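You operate a simulated robot arm through the tools that you are given. There is no shell and no other tool.

Carry out the task below with a simulated robot arm. There is one attempt and no reset: what you move stays moved.

## Task
Lay the 0.20 mm plate on the blue mat and lock its drawer again.
Fine: it is in the grey bench drawer: free the latch, shut the drawer, then turn the latch back. Leave the other plate.

Only the result counts: the job must be done as asked and must still hold three seconds after the hand-in. Knocking over, shifting, dropping, spilling or breaking anything else fails it.

## Robot
A 6-joint arm with a two-finger gripper, fixed in place. Base frame: the origin is on the floor under the middle of its stand, x ahead of it, y to its left, z up. Lengths are in cm, angles in rad, forces in N, time in s.
It reaches about 163.7 cm from its shoulder. Its first joint turns from -2.897 to 2.897 rad. Payload 3.43 kg.
Tool frame: the origin (TCP) lies between the finger pads and is the grasp point; the fingertips stand 2 cm ahead of it; z points along the fingers, y is the line along which they close. The gripper opens to 19 cm; its body begins 24.8 cm behind the TCP.
Orientation is that of the tool frame in the base frame, as a unit quaternion [x, y, z, w]. With the fingers straight down and closing along the base's y, the tool's x points along the base's -x, its y along +y and its z along -z.

## Interface
- The arm moves only by the tool servo_tool. Its argument "commands" is a list of rows, each a list of 7 numbers: the shift along the tool's x, y, z in cm, then the turn, a rotation vector about the tool's x, y, z in rad, then the finger opening in cm, from 0 to 19. In form: [[x, y, z, ax, ay, az, jaw], ...]. A call has 1 to 20 rows; each row shifts and turns the commanded pose from where the row before left it, along the tool's axes as they then stand. Rows are played at 5 a second. More than 5 cm and 0.15 rad between two rows, or a gripper value outside its range, and nothing of the call is played. A pose out of reach is approached as far as the arm can. The call stops where the force on the tool passes 90 N (or 10 N more than at its start, if that is more) or the arm is blocked; 0.2 s more then pass. The fingers move at their own pace (about 4.5 cm/s each) and stop on an object; they squeeze with about 26 N. The grip force told is the motor's: it shows also when the fingers shut on nothing. Time passes only in rows, and 0.2 s behind the last, so rows that do not move let the fingers close. The reply holds the time, the measured pose of the TCP, the force on the tool along the base axes, the opening and the grip force, in the units named above and with some noise, with the torque about the TCP (base axes, N m) and any sound that the robot's microphone picked up.
- Cameras (640 x 400 px; columns grow to the right, rows downward): "scene" is fixed at [39.06, 65.5, 136.33]; the picture's right is [-0.73, -0.68, 0.00], its down [-0.41, 0.44, -0.80] and it looks along [0.55, -0.58, -0.60] (base axes); focal length 373 px, centre (320, 200). "wrist" rides on the gripper at [7, -0.8, -28.8] in the tool frame; the picture's right is [0.12, 0.99, 0.00], its down [-0.96, 0.12, -0.25] and it looks along [-0.25, 0.03, 0.97] (tool axes); focal length 261 px, centre (320, 200).
- snapshot(camera): a new picture of that camera. The clock stands still meanwhile.
- slide_trunk(by): slides the trunk up (or, below 0, down) by that many cm; the arm rides with it, the base frame stays. It gives what a move gives, with no picture.
- locate(camera, pixels): for up to 12 pixels [column, row] of the newest picture of that camera ("zoom" is the newest enlarged one), the place [x, y, z] in the base frame of the surface seen there, good to about 0.2 cm, but the place of the scene camera against the robot may be out by one fixed shift of up to 1.8 cm in any direction. The clock stands still meanwhile.
- zoom(camera, box): a new picture of the part [left, top, right, bottom] of that camera's present view, enlarged. The clock stands still meanwhile.
- hand_in(): hands the job in; it is judged then, once.

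Leave the gripper open and the arm clear of the work at the hand-in unless told otherwise.

The tools are called after "Request:" by a JSON object that holds its "method" and its "body". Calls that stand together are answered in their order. servo_tool: Moves the arm, as the interface text tells. Its arguments: {"type":"object","properties":{"commands":{"type":"array"}},"required":["commands"]} The other tools are called the same way: slide_trunk (by) moves the trunk up or down; snapshot (camera) takes a picture; locate (camera, pixels) gives the place of the surface under pixels of a picture; zoom (camera, box) takes an enlarged picture of a part of a camera's view; hand_in () hands the job in.

At the start:

```text
time_s: 0.0
tool_pos: [66.98, -0.22, 103.13]
ee_rot: [0.0, 1.0, 0.0, 0.001]
force: [1.0, 0.2, -0.1]
torque: [-0.01, -0.02, 0.0]
gripper_width: 19.01
finger_force: 0.1
trunk travel left (down, up): [-15.0, 9.0]
```

scene: 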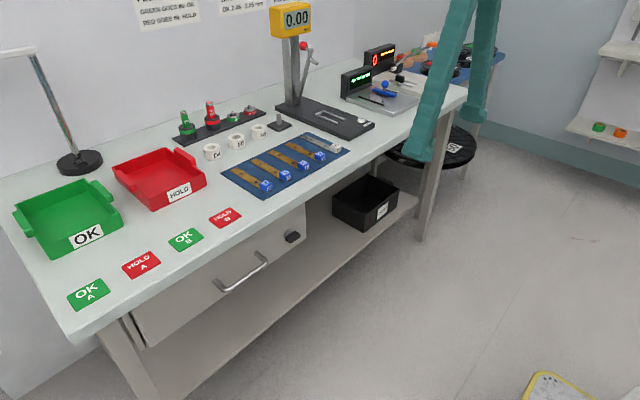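
wrist: 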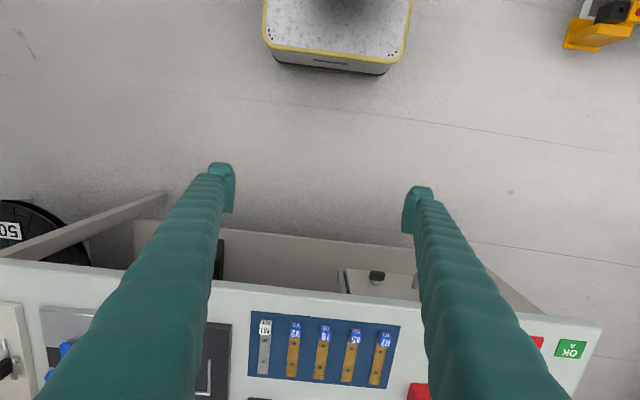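

I start by looking around: the scene shows a bench with trays, a blue mat with strips, and a grey drawer with a handle and a black latch near (292,237). I take enlarged pictures to read the details.

Request:
{"method": "zoom", "body": {"camera": "scene", "box": [120, 180, 340, 350]}}

Request:
{"method": "zoom", "body": {"camera": "scene", "box": [200, 100, 380, 210]}}

Request:
{"method": "zoom", "body": {"camera": "scene", "box": [320, 20, 540, 170]}}

Request:
{"method": "zoom", "body": {"camera": "scene", "box": [100, 0, 340, 60]}}

```text
2.35 times, centred on (230, 265) of scene
```

zoom: 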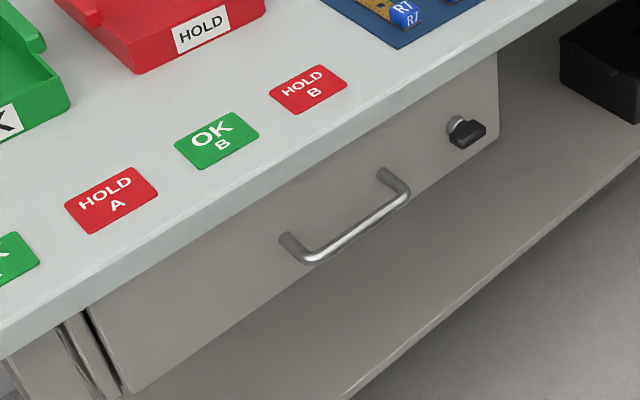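

```text
3.56 times, centred on (290, 155) of scene
```

zoom: 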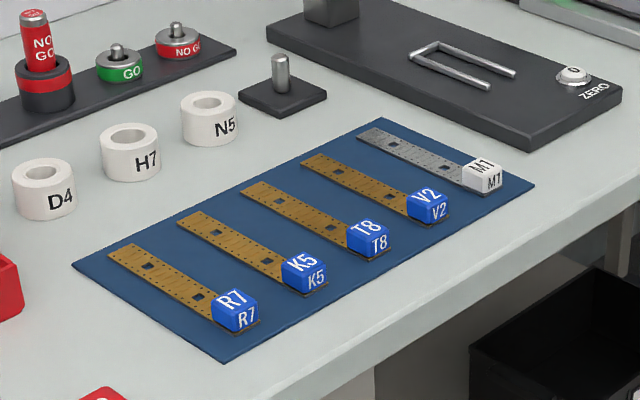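

```text
2.67 times, centred on (430, 95) of scene
```

zoom: 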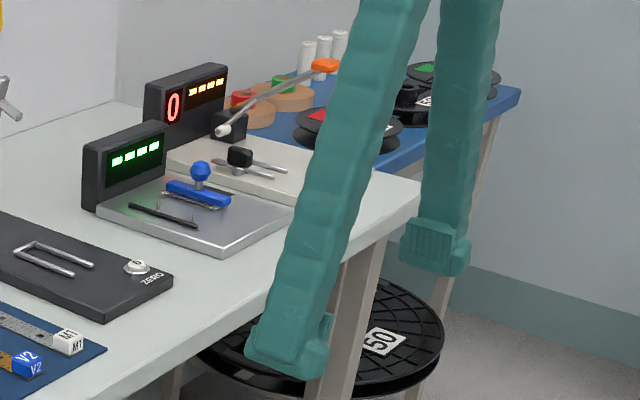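

```text
2.67 times, centred on (220, 30) of scene
```

zoom: 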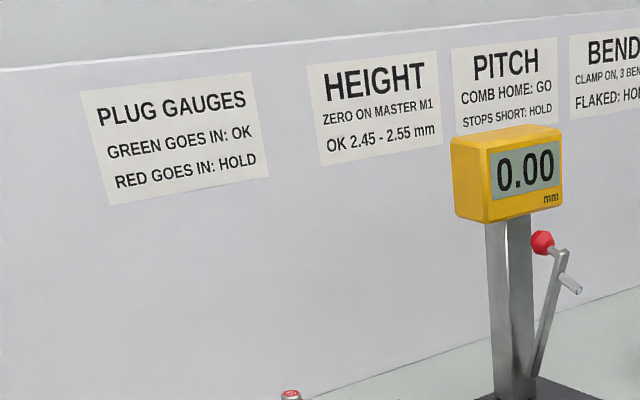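

Next I measure the drawer, latch, handle, bench and mat by locating pixels in a fresh scene picture.

Request:
{"method": "snapshot", "body": {"camera": "scene"}}

Request:
{"method": "locate", "body": {"camera": "scene", "pixels": [[292, 237], [285, 233], [221, 287], [264, 259], [241, 275], [140, 320], [300, 215], [148, 342], [306, 205], [305, 235], [240, 255], [180, 290]]}}

Request:
{"method": "locate", "body": {"camera": "scene", "pixels": [[222, 172], [308, 133], [349, 151], [263, 199], [75, 338], [467, 90], [330, 170], [200, 260], [240, 185], [285, 145], [365, 200], [400, 150]]}}

```text
taken
```

scene: 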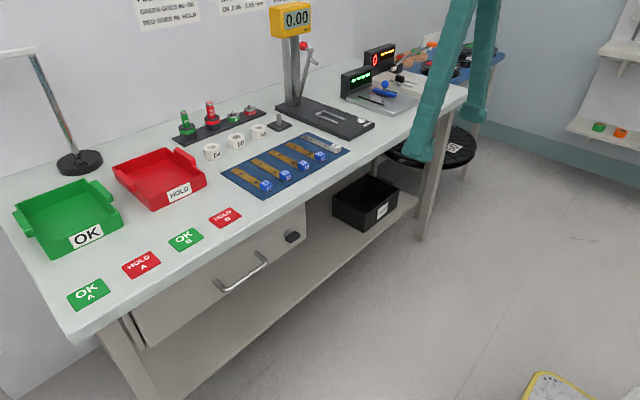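

```text
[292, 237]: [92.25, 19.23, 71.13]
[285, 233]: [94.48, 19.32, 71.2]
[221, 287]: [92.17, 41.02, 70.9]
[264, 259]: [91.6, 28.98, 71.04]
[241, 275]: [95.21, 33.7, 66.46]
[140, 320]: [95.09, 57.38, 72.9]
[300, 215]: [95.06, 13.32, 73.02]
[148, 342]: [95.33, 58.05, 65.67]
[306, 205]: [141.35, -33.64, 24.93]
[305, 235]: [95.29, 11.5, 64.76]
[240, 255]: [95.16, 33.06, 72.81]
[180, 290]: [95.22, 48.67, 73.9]
```

```text
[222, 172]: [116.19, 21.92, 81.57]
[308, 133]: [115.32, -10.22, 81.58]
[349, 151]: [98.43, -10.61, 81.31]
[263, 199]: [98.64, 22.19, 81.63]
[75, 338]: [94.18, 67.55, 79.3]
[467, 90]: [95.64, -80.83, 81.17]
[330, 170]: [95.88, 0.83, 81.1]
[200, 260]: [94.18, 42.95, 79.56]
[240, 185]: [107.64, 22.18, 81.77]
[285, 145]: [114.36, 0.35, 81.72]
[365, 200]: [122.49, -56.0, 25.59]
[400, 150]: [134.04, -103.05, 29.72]
```

The drawer front stands at x≈95, the handle at about y 29–41, z 71, and the latch knob at about (92, 19, 71). I look at the mat and drawer through the wrist camera too, which is not affected by the scene camera's shift.

Request:
{"method": "zoom", "body": {"camera": "wrist", "box": [230, 230, 430, 400]}}

Request:
{"method": "locate", "body": {"camera": "wrist", "pixels": [[251, 313], [400, 327], [248, 376], [392, 388], [300, 290], [376, 275], [345, 283], [570, 348], [250, 296], [325, 360]]}}

```text
2.35 times, centred on (330, 315) of wrist
```

zoom: 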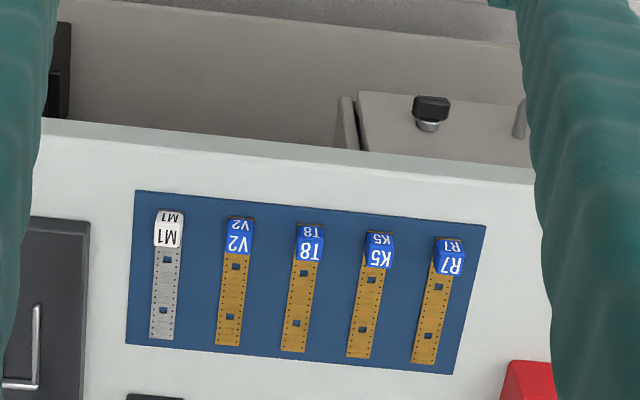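

```text
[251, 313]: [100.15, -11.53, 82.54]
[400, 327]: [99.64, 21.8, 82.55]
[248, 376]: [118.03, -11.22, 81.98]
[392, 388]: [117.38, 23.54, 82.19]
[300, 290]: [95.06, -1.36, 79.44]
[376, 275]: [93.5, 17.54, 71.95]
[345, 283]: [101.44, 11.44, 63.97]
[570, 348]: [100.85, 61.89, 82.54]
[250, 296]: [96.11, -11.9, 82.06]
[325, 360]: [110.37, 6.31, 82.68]
```

The mat lies at x 99–118, y −11 to 23 (wrist frame), with five strips on it. Now I pitch the tool from straight down to pointing forward, so the wrist camera sees the drawer front.

Request:
{"method": "servo_tool", "body": {"commands": [[0, 0, 0, 0, -0.1428, 0, 10], [0, 0, 0, 0, -0.1428, 0, 10], [0, 0, 0, 0, -0.1428, 0, 10], [0, 0, 0, 0, -0.1428, 0, 10], [0, 0, 0, 0, -0.1428, 0, 10], [0, 0, 0, 0, -0.1428, 0, 10], [0, 0, 0, 0, -0.1428, 0, 10], [0, 0, 0, 0, -0.1428, 0, 10], [0, 0, 0, 0, -0.1428, 0, 10], [0, 0, 0, 0, -0.1428, 0, 10], [0, 0, 0, 0, -0.1428, 0, 10]]}}

```text
time_s: 2.4
tool_pos: [75.14, -0.19, 116.31]
ee_rot: [0.0, 0.71, 0.0, 0.704]
force: [-0.4, 0.2, -0.4]
torque: [0.03, 0.15, -0.02]
gripper_width: 10.02
finger_force: 0.0
out of reach, approached as far as the arm can: row 9, 10, 11
trunk travel left (down, up): [-15.0, 9.0]
```

The last rows were out of reach this close to the stand, so the arm ended at (75, 0, 116). I play a zero-move row to see where the commanded pose stands now, and take a wrist picture.

Request:
{"method": "servo_tool", "body": {"commands": [[0, 0, 0, 0, 0, 0, 10]]}}

Request:
{"method": "snapshot", "body": {"camera": "wrist"}}

```text
time_s: 2.8
tool_pos: [75.13, -0.1, 116.18]
ee_rot: [0.0, 0.711, 0.0, 0.703]
force: [0.9, -1.0, 0.1]
torque: [0.0, -0.01, -0.01]
gripper_width: 10.01
finger_force: 0.1
trunk travel left (down, up): [-15.0, 9.0]
```

```text
taken
```

wrist: 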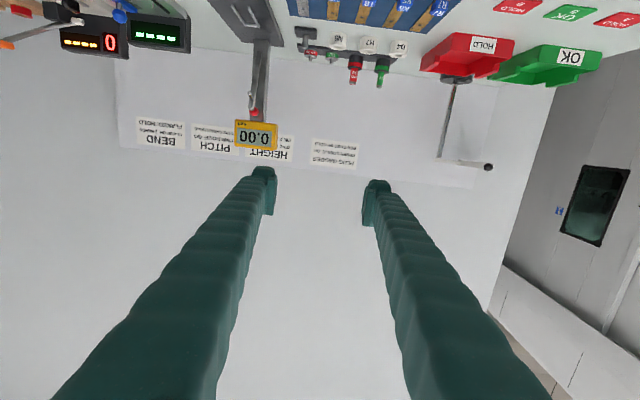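

The picture is the wall with tool horizontal; the commanded pose restarts from the measured one. I tilt back to 45° down-forward and move to about (75, 25, 85) so that the camera looks at the drawer front.

Request:
{"method": "servo_tool", "body": {"commands": [[0, 0, 0, 0, 0.131, 0, 10], [0, 0, 0, 0, 0.131, 0, 10], [0, 0, 0, 0, 0.131, 0, 10], [0, 0, 0, 0, 0.131, 0, 10], [0, 0, 0, 0, 0.131, 0, 10], [0, 0, 0, 0, 0.131, 0, 10], [2.19, 2.5, 2.19, 0, 0, 0, 10], [2.19, 2.5, 2.19, 0, 0, 0, 10], [2.19, 2.5, 2.19, 0, 0, 0, 10], [2.19, 2.5, 2.19, 0, 0, 0, 10], [2.19, 2.5, 2.19, 0, 0, 0, 10], [2.19, 2.5, 2.19, 0, 0, 0, 10], [2.19, 2.5, 2.19, 0, 0, 0, 10], [2.19, 2.5, 2.19, 0, 0, 0, 10], [2.19, 2.5, 2.19, 0, 0, 0, 10], [2.19, 2.5, 2.19, 0, 0, 0, 10]]}}

Request:
{"method": "snapshot", "body": {"camera": "wrist"}}

```text
time_s: 6.2
tool_pos: [75.19, 24.69, 85.3]
ee_rot: [0.001, 0.923, 0.0, 0.384]
force: [0.0, 0.1, 0.7]
torque: [0.1, 0.06, 0.11]
gripper_width: 9.99
finger_force: 0.1
trunk travel left (down, up): [-15.0, 9.0]
```

```text
taken
```

wrist: 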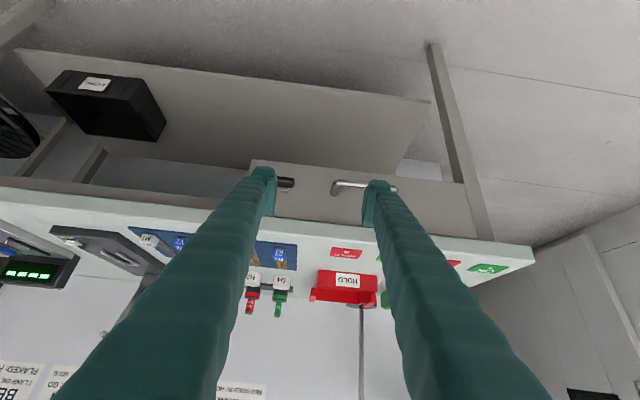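

The drawer front, knob (285,182) and handle (360,187) are in view, upside down. I enlarge this part and measure it.

Request:
{"method": "zoom", "body": {"camera": "wrist", "box": [230, 130, 510, 260]}}

Request:
{"method": "locate", "body": {"camera": "wrist", "pixels": [[285, 183], [335, 187], [350, 184], [310, 205], [252, 165], [460, 187], [320, 178], [310, 228], [300, 215], [430, 200], [295, 240], [320, 165]]}}

```text
2.29 times, centred on (370, 195) of wrist
```

zoom: 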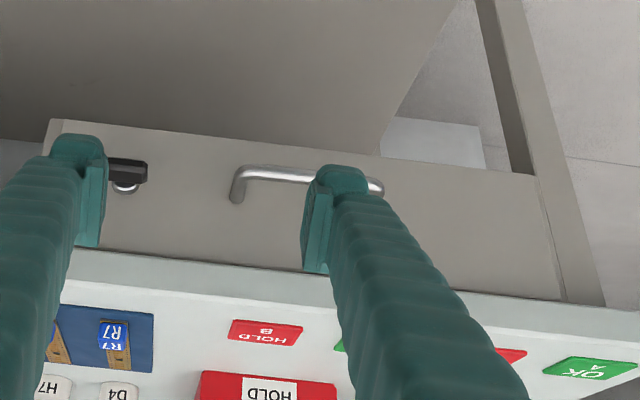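

```text
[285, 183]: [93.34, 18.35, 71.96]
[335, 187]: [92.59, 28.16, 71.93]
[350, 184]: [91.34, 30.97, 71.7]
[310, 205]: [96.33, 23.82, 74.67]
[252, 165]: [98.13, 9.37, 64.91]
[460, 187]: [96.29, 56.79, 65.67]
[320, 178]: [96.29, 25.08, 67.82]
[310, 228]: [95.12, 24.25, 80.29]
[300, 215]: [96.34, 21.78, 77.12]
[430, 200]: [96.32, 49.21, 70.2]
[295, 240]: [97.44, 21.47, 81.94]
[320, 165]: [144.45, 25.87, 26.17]
```

From the wrist camera: drawer face x≈96.3, handle bar x≈91.5, z≈71.8, knob about (93.3, 18.4, 72). I zoom hard on the latch from the scene camera to see its shape and any marks.

Request:
{"method": "zoom", "body": {"camera": "scene", "box": [262, 210, 322, 260]}}

Request:
{"method": "zoom", "body": {"camera": "wrist", "box": [265, 160, 325, 200]}}

```text
8.00 times, centred on (292, 235) of scene
```

zoom: 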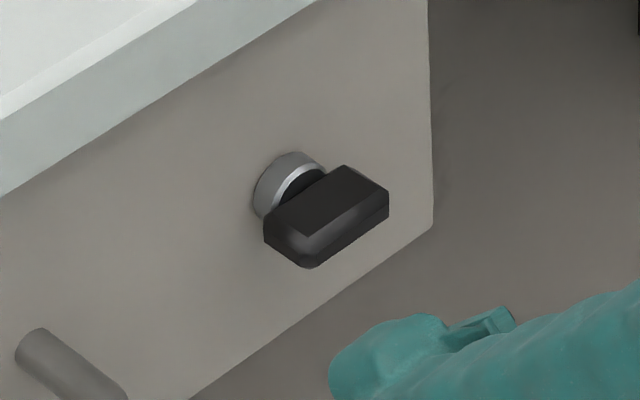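

```text
10.00 times, centred on (295, 180) of wrist
```

zoom: 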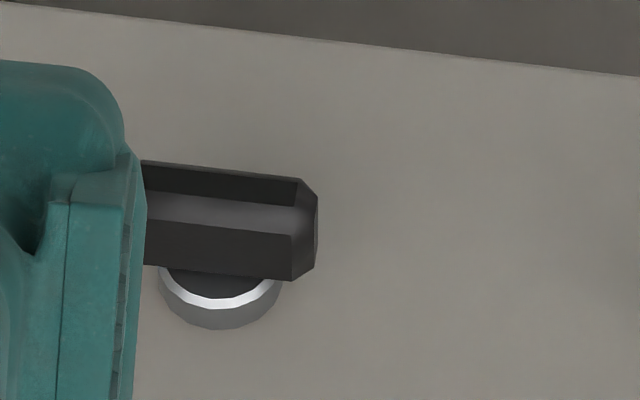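

The wing of the latch lies horizontally, about 4–5 cm long, so the drawer is locked. I roll the tool by +90° so the fingers close vertically, and go to about (83, 18.4, 80).

Request:
{"method": "servo_tool", "body": {"commands": [[0, 0, 0, 0, 0, 0.131, 6], [0, 0, 0, 0, 0, 0.131, 6], [0, 0, 0, 0, 0, 0.131, 6], [0, 0, 0, 0, 0, 0.131, 6], [0, 0, 0, 0, 0, 0.131, 6], [0, 0, 0, 0, 0, 0.131, 6], [0, 0, 0, 0, 0, 0.131, 6], [0, 0, 0, 0, 0, 0.131, 6], [0, 0, 0, 0, 0, 0.131, 6], [0, 0, 0, 0, 0, 0.131, 6], [0, 0, 0, 0, 0, 0.131, 6], [0, 0, 0, 0, 0, 0.13, 6], [-2.1, 0.7, 3.06, 0, 0, 0, 6], [-2.1, 0.7, 3.06, 0, 0, 0, 6], [-2.1, 0.7, 3.06, 0, 0, 0, 6]]}}

Request:
{"method": "snapshot", "body": {"camera": "wrist"}}

```text
time_s: 9.4
tool_pos: [84.52, 17.38, 86.79]
ee_rot: [0.654, 0.656, 0.268, 0.265]
force: [1.0, -0.6, 0.9]
torque: [-0.03, 0.0, -0.03]
gripper_width: 6.01
finger_force: 0.0
out of reach, approached as far as the arm can: row 10, 11, 12, 13, 14, 15
trunk travel left (down, up): [-15.0, 9.0]
```

```text
taken
```

wrist: 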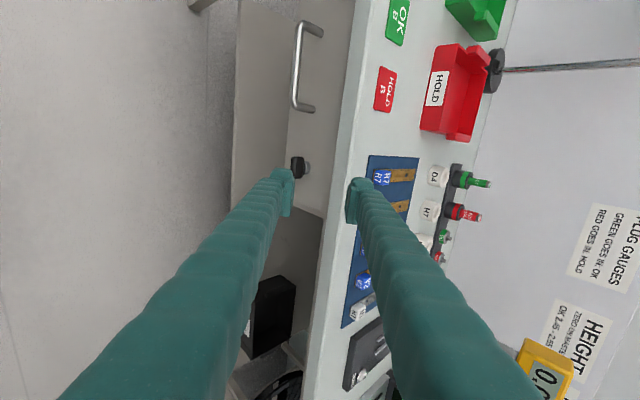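

The roll's later rows were reported out of reach, and the arm ended at (84.5, 17.4, 86.8). I test whether a small move downward is possible from here.

Request:
{"method": "servo_tool", "body": {"commands": [[0, -1.5, 1.5, 0, 0, 0, 6], [0, -1.5, 1.5, 0, 0, 0, 6]]}}

```text
time_s: 10.0
tool_pos: [85.11, 16.68, 85.58]
ee_rot: [0.655, 0.657, 0.264, 0.262]
force: [-0.3, 0.1, 0.2]
torque: [-0.02, 0.01, -0.01]
gripper_width: 5.99
finger_force: 0.1
out of reach, approached as far as the arm can: row 1, 2
trunk travel left (down, up): [-15.0, 9.0]
```

Downward is limited in this roll, so a wrist joint is probably at its end. I roll back through 0 to −90° instead (total −π), which closes the fingers vertically as well.

Request:
{"method": "servo_tool", "body": {"commands": [[0, 0, 0, 0, 0, -0.148, 6], [0, 0, 0, 0, 0, -0.148, 6], [0, 0, 0, 0, 0, -0.148, 6], [0, 0, 0, 0, 0, -0.148, 6], [0, 0, 0, 0, 0, -0.148, 6], [0, 0, 0, 0, 0, -0.148, 6], [0, 0, 0, 0, 0, -0.148, 6], [0, 0, 0, 0, 0, -0.148, 6], [0, 0, 0, 0, 0, -0.148, 6], [0, 0, 0, 0, 0, -0.148, 6], [0, 0, 0, 0, 0, -0.148, 6], [0, 0, 0, 0, 0, -0.148, 6], [0, 0, 0, 0, 0, -0.148, 6], [0, 0, 0, 0, 0, -0.148, 6], [0, 0, 0, 0, 0, -0.148, 6], [0, 0, 0, 0, 0, -0.148, 6], [0, 0, 0, 0, 0, -0.148, 6], [0, 0, 0, 0, 0, -0.148, 6], [0, 0, 0, 0, 0, -0.148, 6], [0, 0, 0, 0, 0, -0.148, 6]]}}

Request:
{"method": "servo_tool", "body": {"commands": [[0, 0, 0, 0, 0, -0.09, 6], [0, 0, 0, 0, 0, -0.09, 6], [0, 1.5, 1.5, 0, 0, 0, 6], [0, 1.5, 1.5, 0, 0, 0, 6]]}}

Request:
{"method": "snapshot", "body": {"camera": "wrist"}}

```text
time_s: 14.2
tool_pos: [85.1, 16.56, 85.42]
ee_rot: [-0.592, 0.71, -0.244, 0.293]
force: [0.5, 1.0, 0.3]
torque: [-0.04, -0.03, -0.03]
gripper_width: 6.03
finger_force: 0.0
trunk travel left (down, up): [-15.0, 9.0]
```

```text
time_s: 15.2
tool_pos: [85.15, 16.5, 81.23]
ee_rot: [-0.652, 0.655, -0.27, 0.27]
force: [-1.0, 0.1, 0.3]
torque: [0.01, 0.03, 0.04]
gripper_width: 6.0
finger_force: 0.1
trunk travel left (down, up): [-15.0, 9.0]
```

```text
taken
```

wrist: 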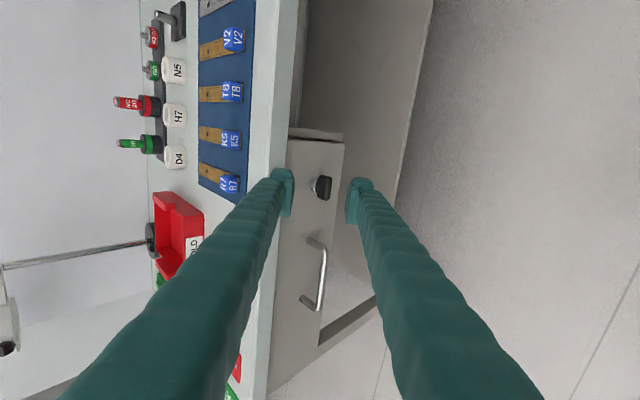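

This roll works without limits. The knob shows at (322,187) between the fingers, the handle at (317,275). I measure and enlarge.

Request:
{"method": "zoom", "body": {"camera": "wrist", "box": [270, 120, 390, 220]}}

Request:
{"method": "locate", "body": {"camera": "wrist", "pixels": [[324, 187], [328, 180], [328, 196], [314, 186], [305, 160], [342, 160], [324, 260], [326, 245], [320, 300], [290, 200], [300, 220], [330, 135]]}}

```text
4.00 times, centred on (330, 170) of wrist
```

zoom: 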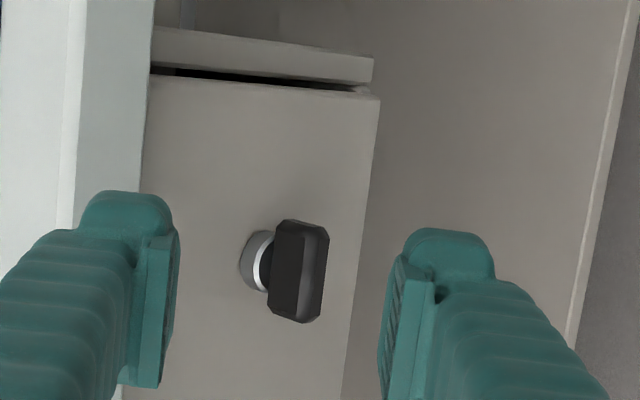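

```text
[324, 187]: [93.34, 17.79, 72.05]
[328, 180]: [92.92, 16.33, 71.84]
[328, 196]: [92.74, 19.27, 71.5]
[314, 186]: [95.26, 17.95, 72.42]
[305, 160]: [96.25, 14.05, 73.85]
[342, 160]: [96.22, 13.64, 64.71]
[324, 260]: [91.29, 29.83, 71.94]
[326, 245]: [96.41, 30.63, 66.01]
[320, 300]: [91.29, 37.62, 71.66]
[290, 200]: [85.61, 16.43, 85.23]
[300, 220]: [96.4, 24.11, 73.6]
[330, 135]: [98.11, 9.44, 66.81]
```

The knob's axis is at about y 17.9, z 71.6 with the wing's front at x≈92.6. I pitch the tool up to horizontal (turn about tool x by +0.785).

Request:
{"method": "servo_tool", "body": {"commands": [[0, 0, 0, 0.131, 0, 0, 6], [0, 0, 0, 0.131, 0, 0, 6], [0, 0, 0, 0.131, 0, 0, 6], [0, 0, 0, 0.131, 0, 0, 6], [0, 0, 0, 0.131, 0, 0, 6], [0, 0, 0, 0.13, 0, 0, 6]]}}

```text
time_s: 16.6
tool_pos: [90.84, 19.12, 83.14]
ee_rot: [-0.498, 0.501, -0.5, 0.5]
force: [-0.7, -1.0, 0.9]
torque: [0.04, 0.34, 0.13]
gripper_width: 6.0
finger_force: 0.1
out of reach, approached as far as the arm can: row 4, 5, 6
trunk travel left (down, up): [-15.0, 9.0]
```

Horizontal at (90.8, 19.1, 83) is at the near limit of reach. Lowering the trunk should help, so I tilt back to 45° while retreating, before sliding the trunk.

Request:
{"method": "servo_tool", "body": {"commands": [[0, 0, -0.5, -0.131, 0, 0, 6], [0, 0, -1.5, -0.131, 0, 0, 6], [0, 0, -2, -0.131, 0, 0, 6], [0, 0, -2, -0.131, 0, 0, 6], [0, 0, -2, -0.131, 0, 0, 6], [0, 0, -2, -0.13, 0, 0, 6], [0, 0, -2, 0, 0, 0, 6], [0, 0, -2, 0, 0, 0, 6]]}}

```text
time_s: 18.4
tool_pos: [79.62, 18.87, 89.31]
ee_rot: [-0.653, 0.654, -0.269, 0.27]
force: [1.5, -0.2, 0.0]
torque: [-0.03, -0.01, -0.01]
gripper_width: 6.0
finger_force: 0.1
out of reach, approached as far as the arm can: row 6
trunk travel left (down, up): [-15.0, 9.0]
```

Clear of the bench at (79.6, 18.9, 89.3). Now I slide the trunk down 15 cm, which brings the fingers to about z 74, still 13 cm in front of the knob.

Request:
{"method": "slide_trunk", "body": {"by": -15}}

```text
time_s: 20.1
tool_pos: [79.48, 18.89, 74.09]
ee_rot: [-0.653, 0.654, -0.27, 0.27]
force: [0.5, 0.0, 0.4]
torque: [-0.01, 0.01, 0.02]
gripper_width: 6.0
finger_force: 0.2
trunk travel left (down, up): [0.0, 24.0]
```

Now I pitch up to horizontal while moving forward about 8 cm, staying short of the knob's front at x 92.6.

Request:
{"method": "servo_tool", "body": {"commands": [[0, 0, 1.6, 0.131, 0, 0, 6], [0, 0, 1.6, 0.131, 0, 0, 6], [0, 0, 1.6, 0.131, 0, 0, 6], [0, 0, 1.6, 0.131, 0, 0, 6], [0, 0, 1.6, 0.131, 0, 0, 6], [0, 0, 1.6, 0.13, 0, 0, 6]]}}

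Request:
{"method": "snapshot", "body": {"camera": "wrist"}}

```text
time_s: 21.6
tool_pos: [89.64, 19.22, 70.94]
ee_rot: [-0.511, 0.514, -0.492, 0.482]
force: [-0.4, 0.4, 1.3]
torque: [0.03, 0.27, 0.09]
gripper_width: 6.0
finger_force: 0.1
out of reach, approached as far as the arm can: row 1, 5, 6
trunk travel left (down, up): [0.0, 24.0]
```

```text
taken
```

wrist: 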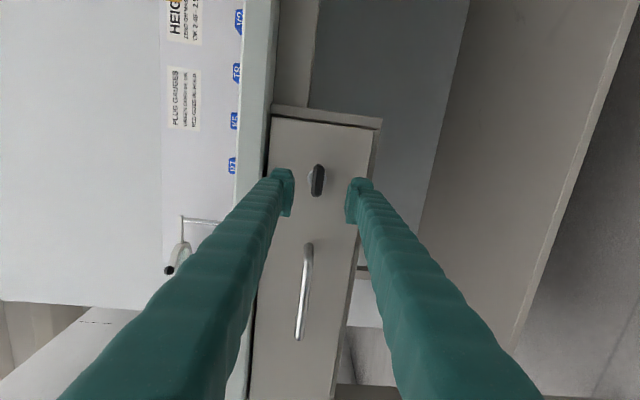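

The knob sits at (317,180) between the open fingers. I enlarge it and measure its ends again from this closer view.

Request:
{"method": "zoom", "body": {"camera": "wrist", "box": [260, 130, 380, 220]}}

Request:
{"method": "locate", "body": {"camera": "wrist", "pixels": [[319, 165], [319, 180], [318, 195], [312, 180], [323, 180], [310, 181], [306, 250], [308, 275], [303, 320], [285, 210], [300, 150], [350, 150]]}}

```text
4.44 times, centred on (320, 175) of wrist
```

zoom: 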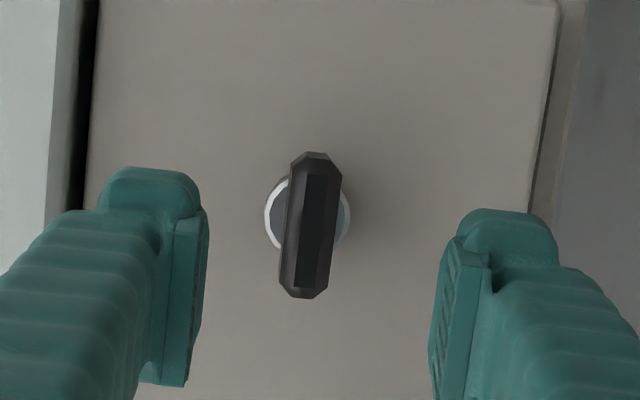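

```text
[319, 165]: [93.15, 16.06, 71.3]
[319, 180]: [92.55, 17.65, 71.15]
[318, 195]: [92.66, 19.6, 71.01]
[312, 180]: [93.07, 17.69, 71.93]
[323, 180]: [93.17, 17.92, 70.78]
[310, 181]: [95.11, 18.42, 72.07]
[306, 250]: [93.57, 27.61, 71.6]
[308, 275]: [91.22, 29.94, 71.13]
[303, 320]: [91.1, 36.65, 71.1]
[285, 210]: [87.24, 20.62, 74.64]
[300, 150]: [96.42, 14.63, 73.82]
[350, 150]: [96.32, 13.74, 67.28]
```

The wing spans y 15.7–20 and z 70.6–72, with its front at x 92.5; its axis is about y 17.85, z 71.3. I centre the fingers on it and go forward to x≈92.8, still open at 6 cm.

Request:
{"method": "servo_tool", "body": {"commands": [[0.7, -0.15, 0, 0.05, 0, 0, 6], [0.67, -0.2, 0, 0, 0, 0, 6], [0, 0, 1, 0, 0, 0, 6], [0, 0, 1, 0, 0, 0, 6], [0, 0, 1.1, 0, 0, 0, 6]]}}

Request:
{"method": "zoom", "body": {"camera": "wrist", "box": [260, 130, 380, 220]}}

Request:
{"method": "zoom", "body": {"camera": "scene", "box": [240, 190, 360, 280]}}

```text
time_s: 22.8
tool_pos: [93.69, 18.01, 71.28]
ee_rot: [0.499, -0.501, 0.506, -0.494]
force: [-0.7, 1.4, -0.4]
torque: [-0.02, 0.01, 0.0]
gripper_width: 6.01
finger_force: 0.1
out of reach, approached as far as the arm can: row 1
trunk travel left (down, up): [0.0, 24.0]
```

```text
4.44 times, centred on (320, 175) of wrist
```

zoom: 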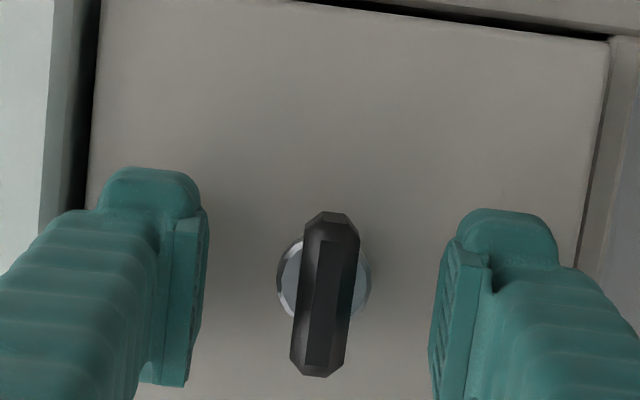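

```text
4.44 times, centred on (300, 235) of scene
```

zoom: 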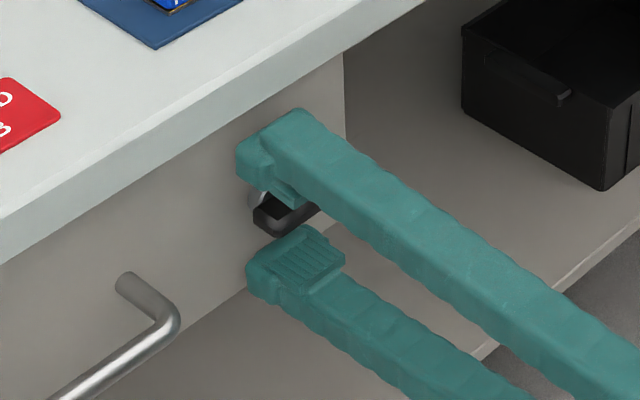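

The fingers straddle the wing at x 93.7; I back off 0.7 cm to keep clear of the collar, then close on the wing.

Request:
{"method": "servo_tool", "body": {"commands": [[0, 0, -0.7, 0, 0, 0, 6], [0, 0, 0, 0, 0, 0, 0], [0, 0, 0, 0, 0, 0, 0], [0, 0, 0, 0, 0, 0, 0], [0, 0, 0, 0, 0, 0, 0], [0, 0, 0, 0, 0, 0, 0]]}}

Request:
{"method": "zoom", "body": {"camera": "scene", "box": [240, 190, 360, 280]}}

```text
time_s: 24.1
tool_pos: [92.89, 18.19, 71.18]
ee_rot: [0.5, -0.502, 0.505, -0.494]
force: [0.3, 0.3, -9.6]
torque: [0.3, 0.07, 0.01]
gripper_width: 1.29
finger_force: 44.7
trunk travel left (down, up): [0.0, 24.0]
```

```text
4.44 times, centred on (300, 235) of scene
```

zoom: 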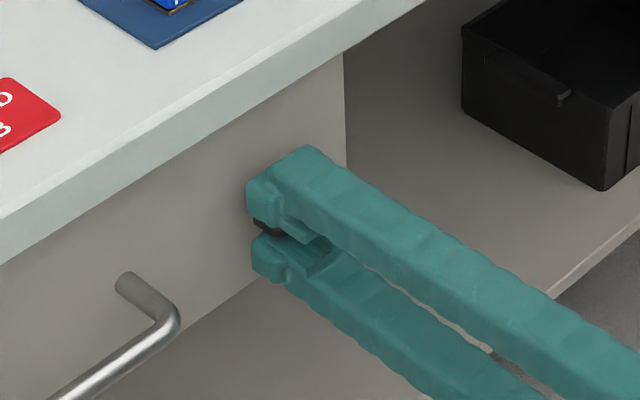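

The wing is gripped (width 1.29). A slight vertical offset shows (−9.6 N), so I shift 0.1 cm down and test a small turn, clockwise as seen facing the drawer, while watching the torque.

Request:
{"method": "servo_tool", "body": {"commands": [[0, 0.1, 0, 0, 0, 0, 0], [0, 0, 0, 0, 0, 0.06, 0], [0, 0, 0, 0, 0, 0.06, 0]]}}

```text
time_s: 24.9
tool_pos: [92.83, 18.12, 71.16]
ee_rot: [-0.468, 0.531, -0.475, 0.523]
force: [-10.2, -5.2, -8.1]
torque: [0.02, 0.08, -0.07]
gripper_width: 1.29
finger_force: 44.6
trunk travel left (down, up): [0.0, 24.0]
```

Almost no resisting torque (0.02 N m). I turn a bit further and watch for resistance.

Request:
{"method": "servo_tool", "body": {"commands": [[0, 0, 0, 0, 0, 0.1, 0], [0, 0, 0, 0, 0, 0.1, 0]]}}

Request:
{"method": "zoom", "body": {"camera": "wrist", "box": [260, 130, 380, 220]}}

Request:
{"method": "zoom", "body": {"camera": "scene", "box": [260, 210, 330, 260]}}

```text
time_s: 25.6
tool_pos: [92.83, 18.18, 71.24]
ee_rot: [-0.413, 0.575, -0.42, 0.568]
force: [-12.2, -7.6, -3.5]
torque: [0.01, 0.08, -0.09]
gripper_width: 1.3
finger_force: 45.0
trunk travel left (down, up): [0.0, 24.0]
```

```text
4.44 times, centred on (320, 175) of wrist
```

zoom: 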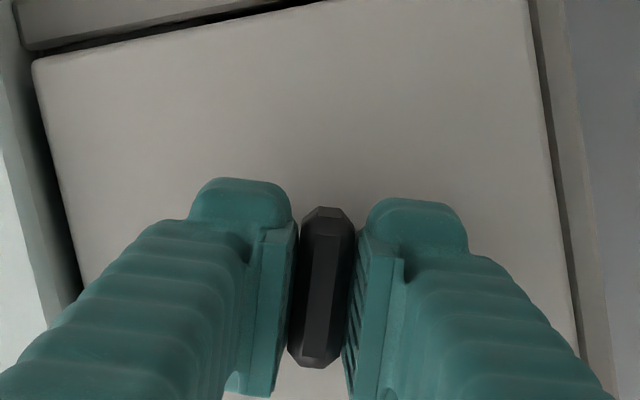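

```text
8.00 times, centred on (295, 235) of scene
```

zoom: 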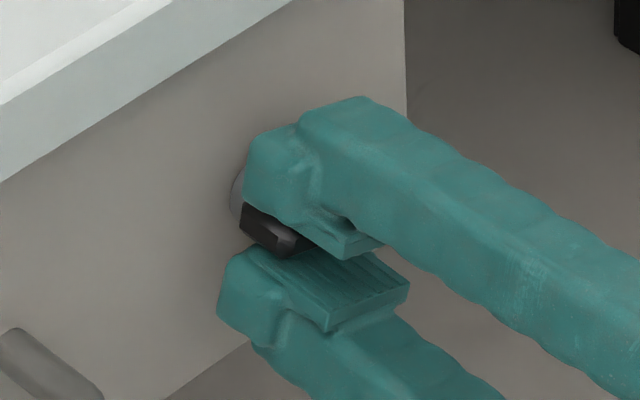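

The wing turns with the gripper with no resistance. I continue toward a quarter turn, easing the sideways load slightly.

Request:
{"method": "servo_tool", "body": {"commands": [[0.1, 0, -0.1, 0, 0, 0.1, 0], [0.1, 0, 0, 0, 0, 0.1, 0], [0, 0, 0, 0, 0, 0.1, 0], [0, 0, 0, 0, 0, 0.1, 0], [0, 0, 0, 0, 0, 0.1, 0]]}}

```text
time_s: 26.8
tool_pos: [92.79, 18.08, 71.39]
ee_rot: [-0.259, 0.658, -0.265, 0.655]
force: [4.1, 1.5, 15.8]
torque: [-0.03, -0.11, 0.02]
gripper_width: 1.28
finger_force: 44.6
trunk travel left (down, up): [0.0, 24.0]
```

Torque stays near zero at about 0.82 rad. I keep turning to the quarter turn.

Request:
{"method": "servo_tool", "body": {"commands": [[0, 0, 0, 0, 0, 0.1, 0], [0, 0, 0, 0, 0, 0.1, 0], [0, 0, 0, 0, 0, 0.1, 0], [0, 0, 0, 0, 0, 0.1, 0], [0, 0, 0, 0, 0, 0.1, 0]]}}

```text
time_s: 27.9
tool_pos: [92.65, 18.16, 71.43]
ee_rot: [-0.087, 0.701, -0.096, 0.701]
force: [6.0, 4.6, 29.7]
torque: [-0.01, -0.19, 0.04]
gripper_width: 1.29
finger_force: 45.1
trunk travel left (down, up): [0.0, 24.0]
```

A vertical load of 30 N has built up, so I ease upward 0.2 cm and finish the quarter turn (0.25 rad more).

Request:
{"method": "servo_tool", "body": {"commands": [[-0.2, 0, 0, 0, 0, 0.05, 0], [0, 0, 0, 0, 0, 0.1, 0], [0, 0, 0, 0, 0, 0.1, 0]]}}

Request:
{"method": "zoom", "body": {"camera": "wrist", "box": [260, 130, 380, 220]}}

Request:
{"method": "zoom", "body": {"camera": "scene", "box": [260, 210, 330, 260]}}

```text
time_s: 28.8
tool_pos: [93.12, 17.98, 71.39]
ee_rot: [-0.019, 0.713, -0.035, 0.7]
force: [-24.5, -22.5, -26.4]
torque: [-0.02, 0.27, -0.23]
gripper_width: 1.37
finger_force: 45.2
out of reach, approached as far as the arm can: row 3
trunk travel left (down, up): [0.0, 24.0]
```

```text
4.44 times, centred on (320, 175) of wrist
```

zoom: 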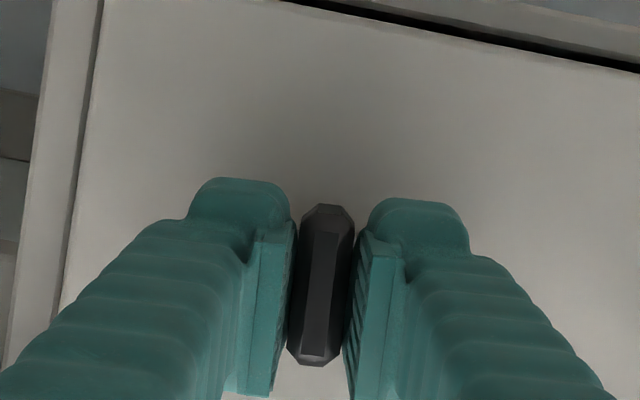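

```text
8.00 times, centred on (295, 235) of scene
```

zoom: 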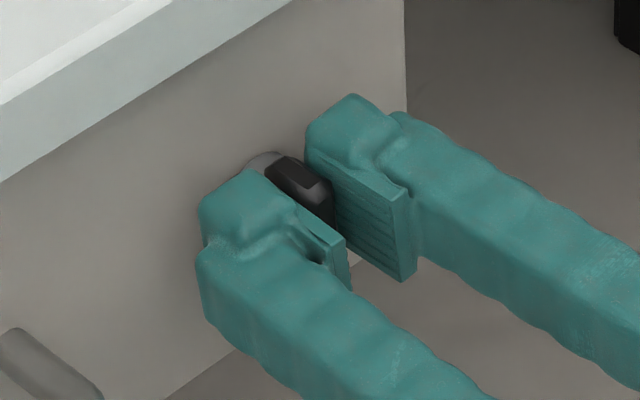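

The wing now stands upright. I open the fingers and look at how it stands before backing away.

Request:
{"method": "servo_tool", "body": {"commands": [[0, 0, 0, 0, 0, 0, 5], [0, 0, 0, 0, 0, 0, 5], [0, 0, 0, 0, 0, 0, 5]]}}

Request:
{"method": "zoom", "body": {"camera": "wrist", "box": [260, 130, 380, 220]}}

```text
time_s: 29.6
tool_pos: [93.15, 18.5, 72.15]
ee_rot: [-0.02, 0.709, -0.032, 0.704]
force: [-0.5, -0.2, 0.3]
torque: [-0.02, 0.0, 0.0]
gripper_width: 5.01
finger_force: 0.2
trunk travel left (down, up): [0.0, 24.0]
```

```text
4.44 times, centred on (320, 175) of wrist
```

zoom: 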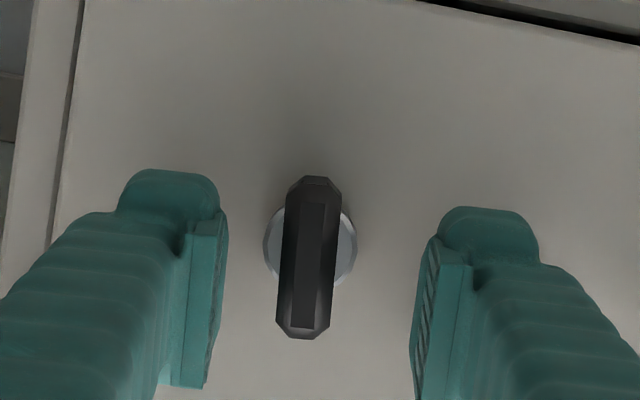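

The wing stands upright within a few degrees. I back away along the tool axis while tilting down to 45°, since straight retreat is near the arm's inner limit.

Request:
{"method": "servo_tool", "body": {"commands": [[0, 0, -0.8, 0, 0.06, 0, 5], [0, 0, -1.0, 0, 0.1, 0, 5], [0, 0, -1.5, 0, 0.1, 0, 5], [0, 0, -1.5, 0, 0.1, 0, 5], [0, 0, -1.5, 0, 0.1, 0, 5], [0, 0, -1.5, 0, 0.1, 0, 5], [0, 0, -1.5, 0, 0.1, 0, 5], [0, 0, -1.5, 0, 0.1, 0, 5]]}}

Request:
{"method": "zoom", "body": {"camera": "scene", "box": [220, 190, 340, 280]}}

```text
time_s: 31.4
tool_pos: [83.34, 18.89, 76.01]
ee_rot: [-0.01, 0.919, -0.04, 0.393]
force: [-1.3, 0.5, -1.5]
torque: [-0.1, -0.22, -0.09]
gripper_width: 4.99
finger_force: 0.0
trunk travel left (down, up): [0.0, 24.0]
```

```text
4.44 times, centred on (280, 235) of scene
```

zoom: 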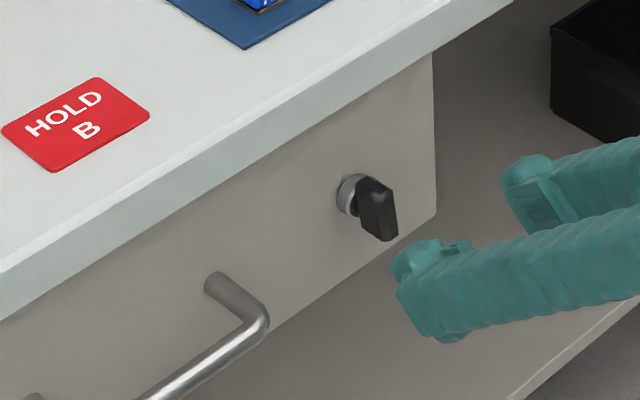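

The latch wing is upright. Now for the handle: I roll by −90° so the fingers close up/down over the bar.

Request:
{"method": "servo_tool", "body": {"commands": [[0, 1, -0.5, 0, 0, -0.1428, 5], [0, 1, -0.5, 0, 0, -0.1428, 5], [0, 1, 0, 0, 0, -0.1428, 5], [0, 1, 0, 0, 0, -0.1428, 5], [0, 0, 0, 0, 0, -0.1428, 5], [0, 0, 0, 0, 0, -0.1428, 5], [0, 0, 0, 0, 0, -0.1428, 5], [0, 0, 0, 0, 0, -0.1428, 5], [0, 0, 0, 0, 0, -0.1428, 5], [0, 0, 0, 0, 0, -0.1428, 5], [0, 0, 0, 0, 0, -0.1428, 5]]}}

```text
time_s: 33.8
tool_pos: [82.0, 22.81, 75.58]
ee_rot: [0.655, -0.646, 0.302, -0.249]
force: [0.0, 0.4, 0.2]
torque: [0.02, 0.02, 0.0]
gripper_width: 5.03
finger_force: 0.0
trunk travel left (down, up): [0.0, 24.0]
```

Roll done at (82, 22.8, 75.6), tilt about 44°. I correct a small yaw and move in front of the handle's middle, about 6 cm short of the bar.

Request:
{"method": "servo_tool", "body": {"commands": [[0, 0, 0, 0, -0.064, 0, 5], [-2.95, -1.1, 0.82, 0, 0, 0, 5], [-2.95, -1.1, 0.82, 0, 0, 0, 5], [-2.95, -1.1, 0.82, 0, 0, 0, 5], [-2.95, -1.1, 0.82, 0, 0, 0, 5]]}}

Request:
{"method": "zoom", "body": {"camera": "wrist", "box": [240, 110, 400, 220]}}

```text
time_s: 35.0
tool_pos: [87.15, 34.52, 76.14]
ee_rot: [0.663, -0.639, 0.281, -0.27]
force: [-1.2, 1.0, 0.4]
torque: [0.02, 0.05, 0.04]
gripper_width: 4.98
finger_force: 0.1
trunk travel left (down, up): [0.0, 24.0]
```

```text
3.64 times, centred on (320, 165) of wrist
```

zoom: 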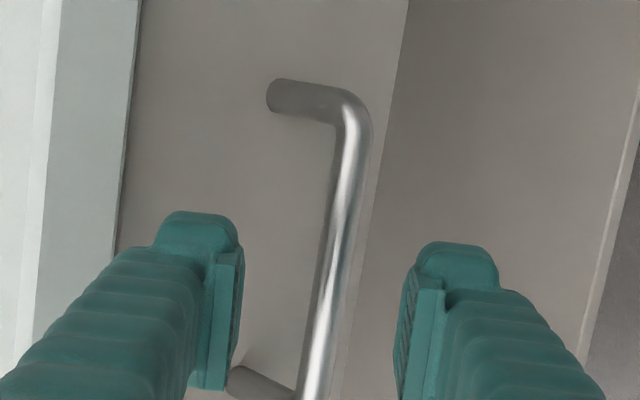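

The bar runs between the open fingers, at enlarged (345,180)–(320,350). I locate points on it.

Request:
{"method": "locate", "body": {"camera": "zoom", "pixels": [[350, 180], [335, 250], [320, 330], [335, 180], [365, 150], [350, 120], [280, 95], [230, 150], [160, 230], [365, 230]]}}

```text
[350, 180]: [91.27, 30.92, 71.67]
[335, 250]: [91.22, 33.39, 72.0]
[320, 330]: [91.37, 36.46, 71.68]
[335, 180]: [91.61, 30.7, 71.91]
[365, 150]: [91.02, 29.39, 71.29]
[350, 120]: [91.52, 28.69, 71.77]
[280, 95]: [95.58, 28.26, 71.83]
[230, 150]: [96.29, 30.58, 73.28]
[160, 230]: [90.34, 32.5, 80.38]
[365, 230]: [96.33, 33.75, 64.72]
```

The bar's centre is about (91.6, y, 71.3). I shift 0.35 cm to centre on it, go forward 6 cm along the tool axis with a 3.5 cm opening, and then close.

Request:
{"method": "servo_tool", "body": {"commands": [[0, 0.35, 0, 0, 0, 0, 3.5], [0, 0, 2, 0, 0, 0, 3.5], [0, 0, 2, 0, 0, 0, 3.5], [0, 0, 2, 0, 0, 0, 3.5], [0, 0, 0, 0, 0, 0, 0], [0, 0, 0, 0, 0, 0, 0], [0, 0, 0, 0, 0, 0, 0], [0, 0, 0, 0, 0, 0, 0]]}}

Request:
{"method": "zoom", "body": {"camera": "scene", "box": [200, 210, 320, 300]}}

```text
time_s: 36.8
tool_pos: [91.14, 34.72, 71.62]
ee_rot: [0.664, -0.638, 0.282, -0.27]
force: [-1.3, -0.8, 2.6]
torque: [0.84, 0.02, -0.83]
gripper_width: 1.39
finger_force: 45.2
trunk travel left (down, up): [0.0, 24.0]
```

```text
4.44 times, centred on (260, 255) of scene
```

zoom: 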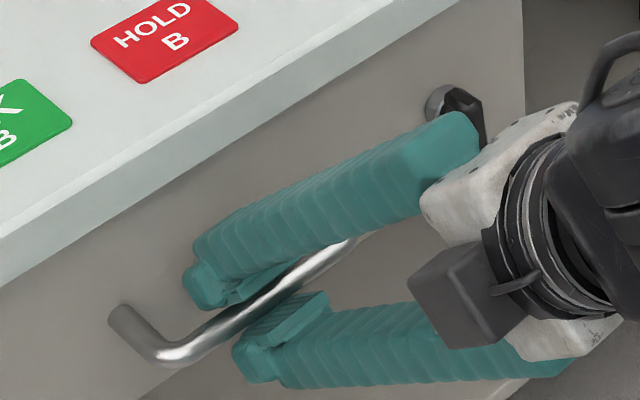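

The bar is gripped (1.39 cm). I pull 1 cm straight out along −x as a first test and watch the force.

Request:
{"method": "servo_tool", "body": {"commands": [[-0.014, 0.35, -0.36, 0, 0, 0, 0], [-0.014, 0.35, -0.36, 0, 0, 0, 0], [-0.027, 0.695, -0.719, 0, 0, 0, 0]]}}

```text
time_s: 37.5
tool_pos: [88.93, 34.63, 71.73]
ee_rot: [0.665, -0.637, 0.282, -0.269]
force: [-0.8, -3.7, -2.1]
torque: [0.89, 0.0, -0.74]
gripper_width: 1.37
finger_force: 44.9
trunk travel left (down, up): [0.0, 24.0]
```

It moved 2.2 cm with little force. I check in the scene whether the drawer came along.

Request:
{"method": "zoom", "body": {"camera": "scene", "box": [100, 180, 340, 350]}}

```text
2.35 times, centred on (220, 265) of scene
```

zoom: 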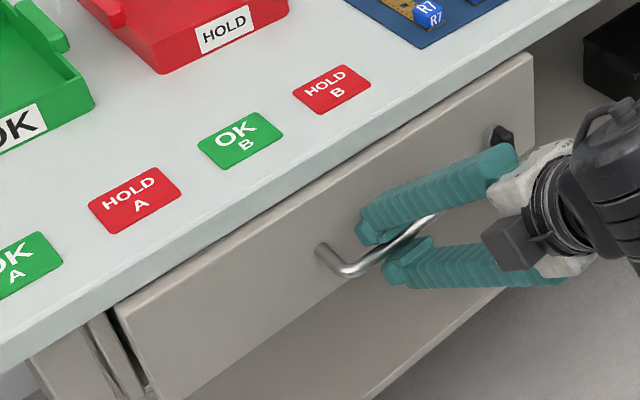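

The drawer is coming out with the grip. I pull 10 cm more in small steps.

Request:
{"method": "servo_tool", "body": {"commands": [[-0.027, 0.695, -0.719, 0, 0, 0, 0], [-0.027, 0.695, -0.719, 0, 0, 0, 0], [-0.027, 0.695, -0.719, 0, 0, 0, 0], [-0.027, 0.695, -0.719, 0, 0, 0, 0], [-0.027, 0.695, -0.719, 0, 0, 0, 0], [-0.027, 0.695, -0.719, 0, 0, 0, 0], [-0.027, 0.695, -0.719, 0, 0, 0, 0], [-0.027, 0.695, -0.719, 0, 0, 0, 0], [-0.027, 0.695, -0.719, 0, 0, 0, 0], [-0.027, 0.695, -0.719, 0, 0, 0, 0]]}}

Request:
{"method": "snapshot", "body": {"camera": "scene"}}

```text
time_s: 39.8
tool_pos: [79.16, 34.62, 71.76]
ee_rot: [0.665, -0.638, 0.281, -0.269]
force: [-0.6, 2.7, -7.7]
torque: [0.85, 0.05, -0.72]
gripper_width: 1.37
finger_force: 45.2
trunk travel left (down, up): [0.0, 24.0]
```

```text
taken
```

scene: 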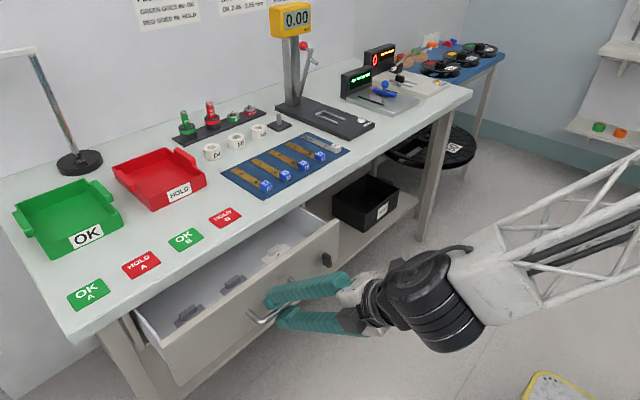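

The drawer is open about 12 cm and its contents begin to show around (180–290, 240–320). I enlarge that.

Request:
{"method": "zoom", "body": {"camera": "scene", "box": [130, 210, 340, 340]}}

```text
3.05 times, centred on (235, 275) of scene
```

zoom: 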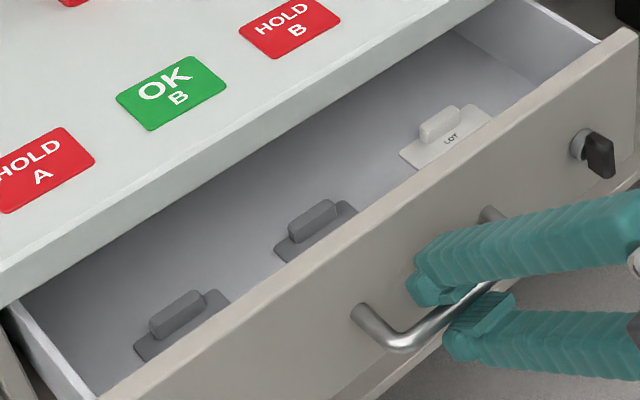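

Inside are two grey plates with raised grips and a white "LOT" plate. I pull the drawer another 9 cm so they are free of the bench edge.

Request:
{"method": "servo_tool", "body": {"commands": [[-0.027, 0.695, -0.719, 0, 0, 0, 0], [-0.027, 0.695, -0.719, 0, 0, 0, 0], [-0.027, 0.695, -0.719, 0, 0, 0, 0], [-0.027, 0.695, -0.719, 0, 0, 0, 0], [-0.027, 0.695, -0.719, 0, 0, 0, 0], [-0.027, 0.695, -0.719, 0, 0, 0, 0], [-0.027, 0.695, -0.719, 0, 0, 0, 0], [-0.027, 0.695, -0.719, 0, 0, 0, 0]]}}

Request:
{"method": "snapshot", "body": {"camera": "scene"}}

Request:
{"method": "zoom", "body": {"camera": "scene", "box": [130, 210, 340, 340]}}

```text
time_s: 41.5
tool_pos: [71.22, 34.63, 71.69]
ee_rot: [0.664, -0.638, 0.282, -0.269]
force: [1.4, -0.3, -19.3]
torque: [0.76, 0.11, -0.88]
gripper_width: 1.37
finger_force: 44.9
trunk travel left (down, up): [0.0, 24.0]
```

```text
taken
```

scene: 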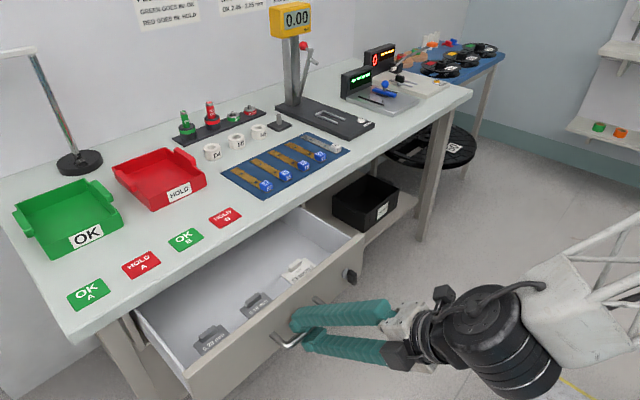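

```text
3.05 times, centred on (235, 275) of scene
```

zoom: 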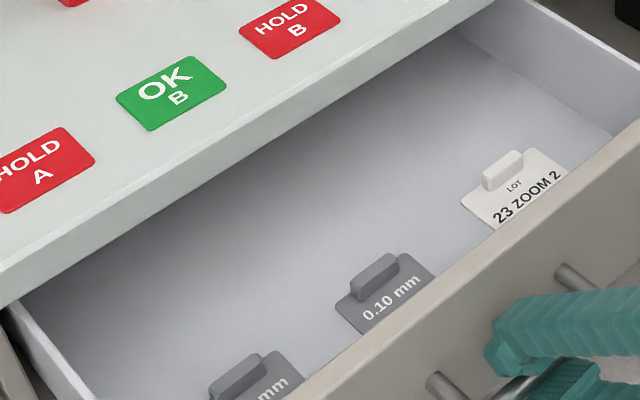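

The middle plate reads "0.10 mm". I enlarge the left one to read its label.

Request:
{"method": "zoom", "body": {"camera": "scene", "box": [170, 300, 260, 370]}}

Request:
{"method": "zoom", "body": {"camera": "scene", "box": [270, 245, 330, 295]}}

```text
5.71 times, centred on (215, 335) of scene
```

zoom: 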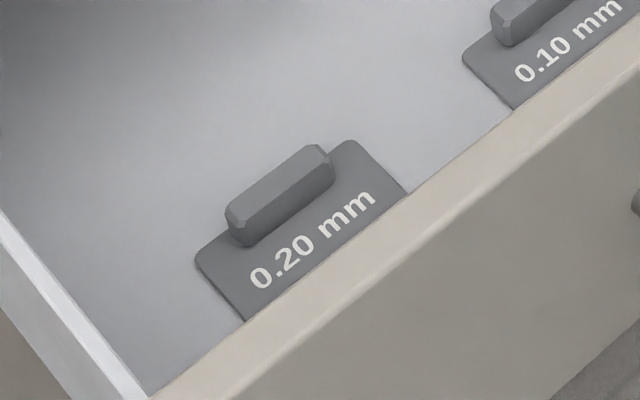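

```text
8.00 times, centred on (300, 270) of scene
```

zoom: 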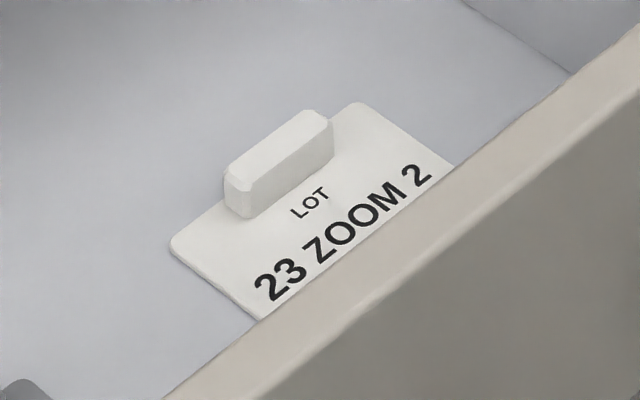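

The left plate reads "0.20 mm": that is the one to take. I check the other blue surface at the far right (430–505, 40–85) and locate the plate, its grip and the drawer edges.

Request:
{"method": "zoom", "body": {"camera": "scene", "box": [380, 20, 520, 110]}}

Request:
{"method": "locate", "body": {"camera": "scene", "pixels": [[213, 330], [206, 337], [219, 325], [207, 343], [214, 336], [199, 344], [223, 328], [220, 340], [195, 320], [230, 340], [212, 352], [240, 280]]}}

Request:
{"method": "locate", "body": {"camera": "scene", "pixels": [[185, 372], [190, 355], [145, 322], [300, 272], [258, 302], [470, 60], [480, 70], [505, 52], [268, 318], [280, 340], [352, 277], [362, 240]]}}

```text
4.44 times, centred on (450, 65) of scene
```

zoom: 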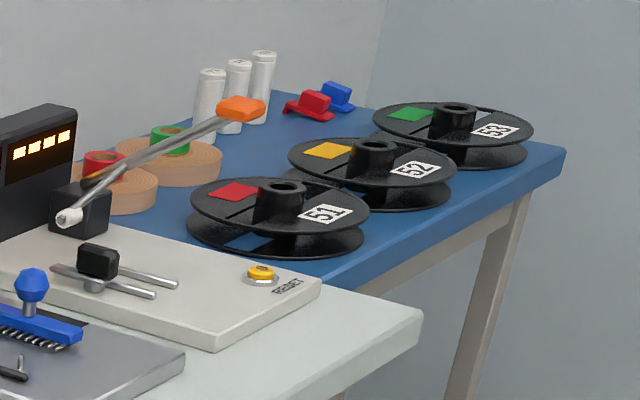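

```text
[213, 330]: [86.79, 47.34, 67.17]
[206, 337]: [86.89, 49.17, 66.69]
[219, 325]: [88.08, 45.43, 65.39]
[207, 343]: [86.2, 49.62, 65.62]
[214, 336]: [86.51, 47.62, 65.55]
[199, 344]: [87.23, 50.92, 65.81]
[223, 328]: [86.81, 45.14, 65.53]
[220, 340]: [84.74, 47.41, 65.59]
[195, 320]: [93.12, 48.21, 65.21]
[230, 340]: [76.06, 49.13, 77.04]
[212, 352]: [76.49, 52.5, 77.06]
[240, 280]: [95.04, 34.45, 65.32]
```

```text
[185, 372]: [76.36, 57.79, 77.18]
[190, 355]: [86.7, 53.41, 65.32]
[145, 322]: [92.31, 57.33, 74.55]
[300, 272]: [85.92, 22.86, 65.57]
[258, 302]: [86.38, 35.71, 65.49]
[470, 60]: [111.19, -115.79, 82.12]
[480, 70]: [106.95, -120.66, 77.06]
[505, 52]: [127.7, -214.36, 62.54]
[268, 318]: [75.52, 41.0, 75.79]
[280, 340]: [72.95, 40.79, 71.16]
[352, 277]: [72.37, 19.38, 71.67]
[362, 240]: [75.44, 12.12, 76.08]
```

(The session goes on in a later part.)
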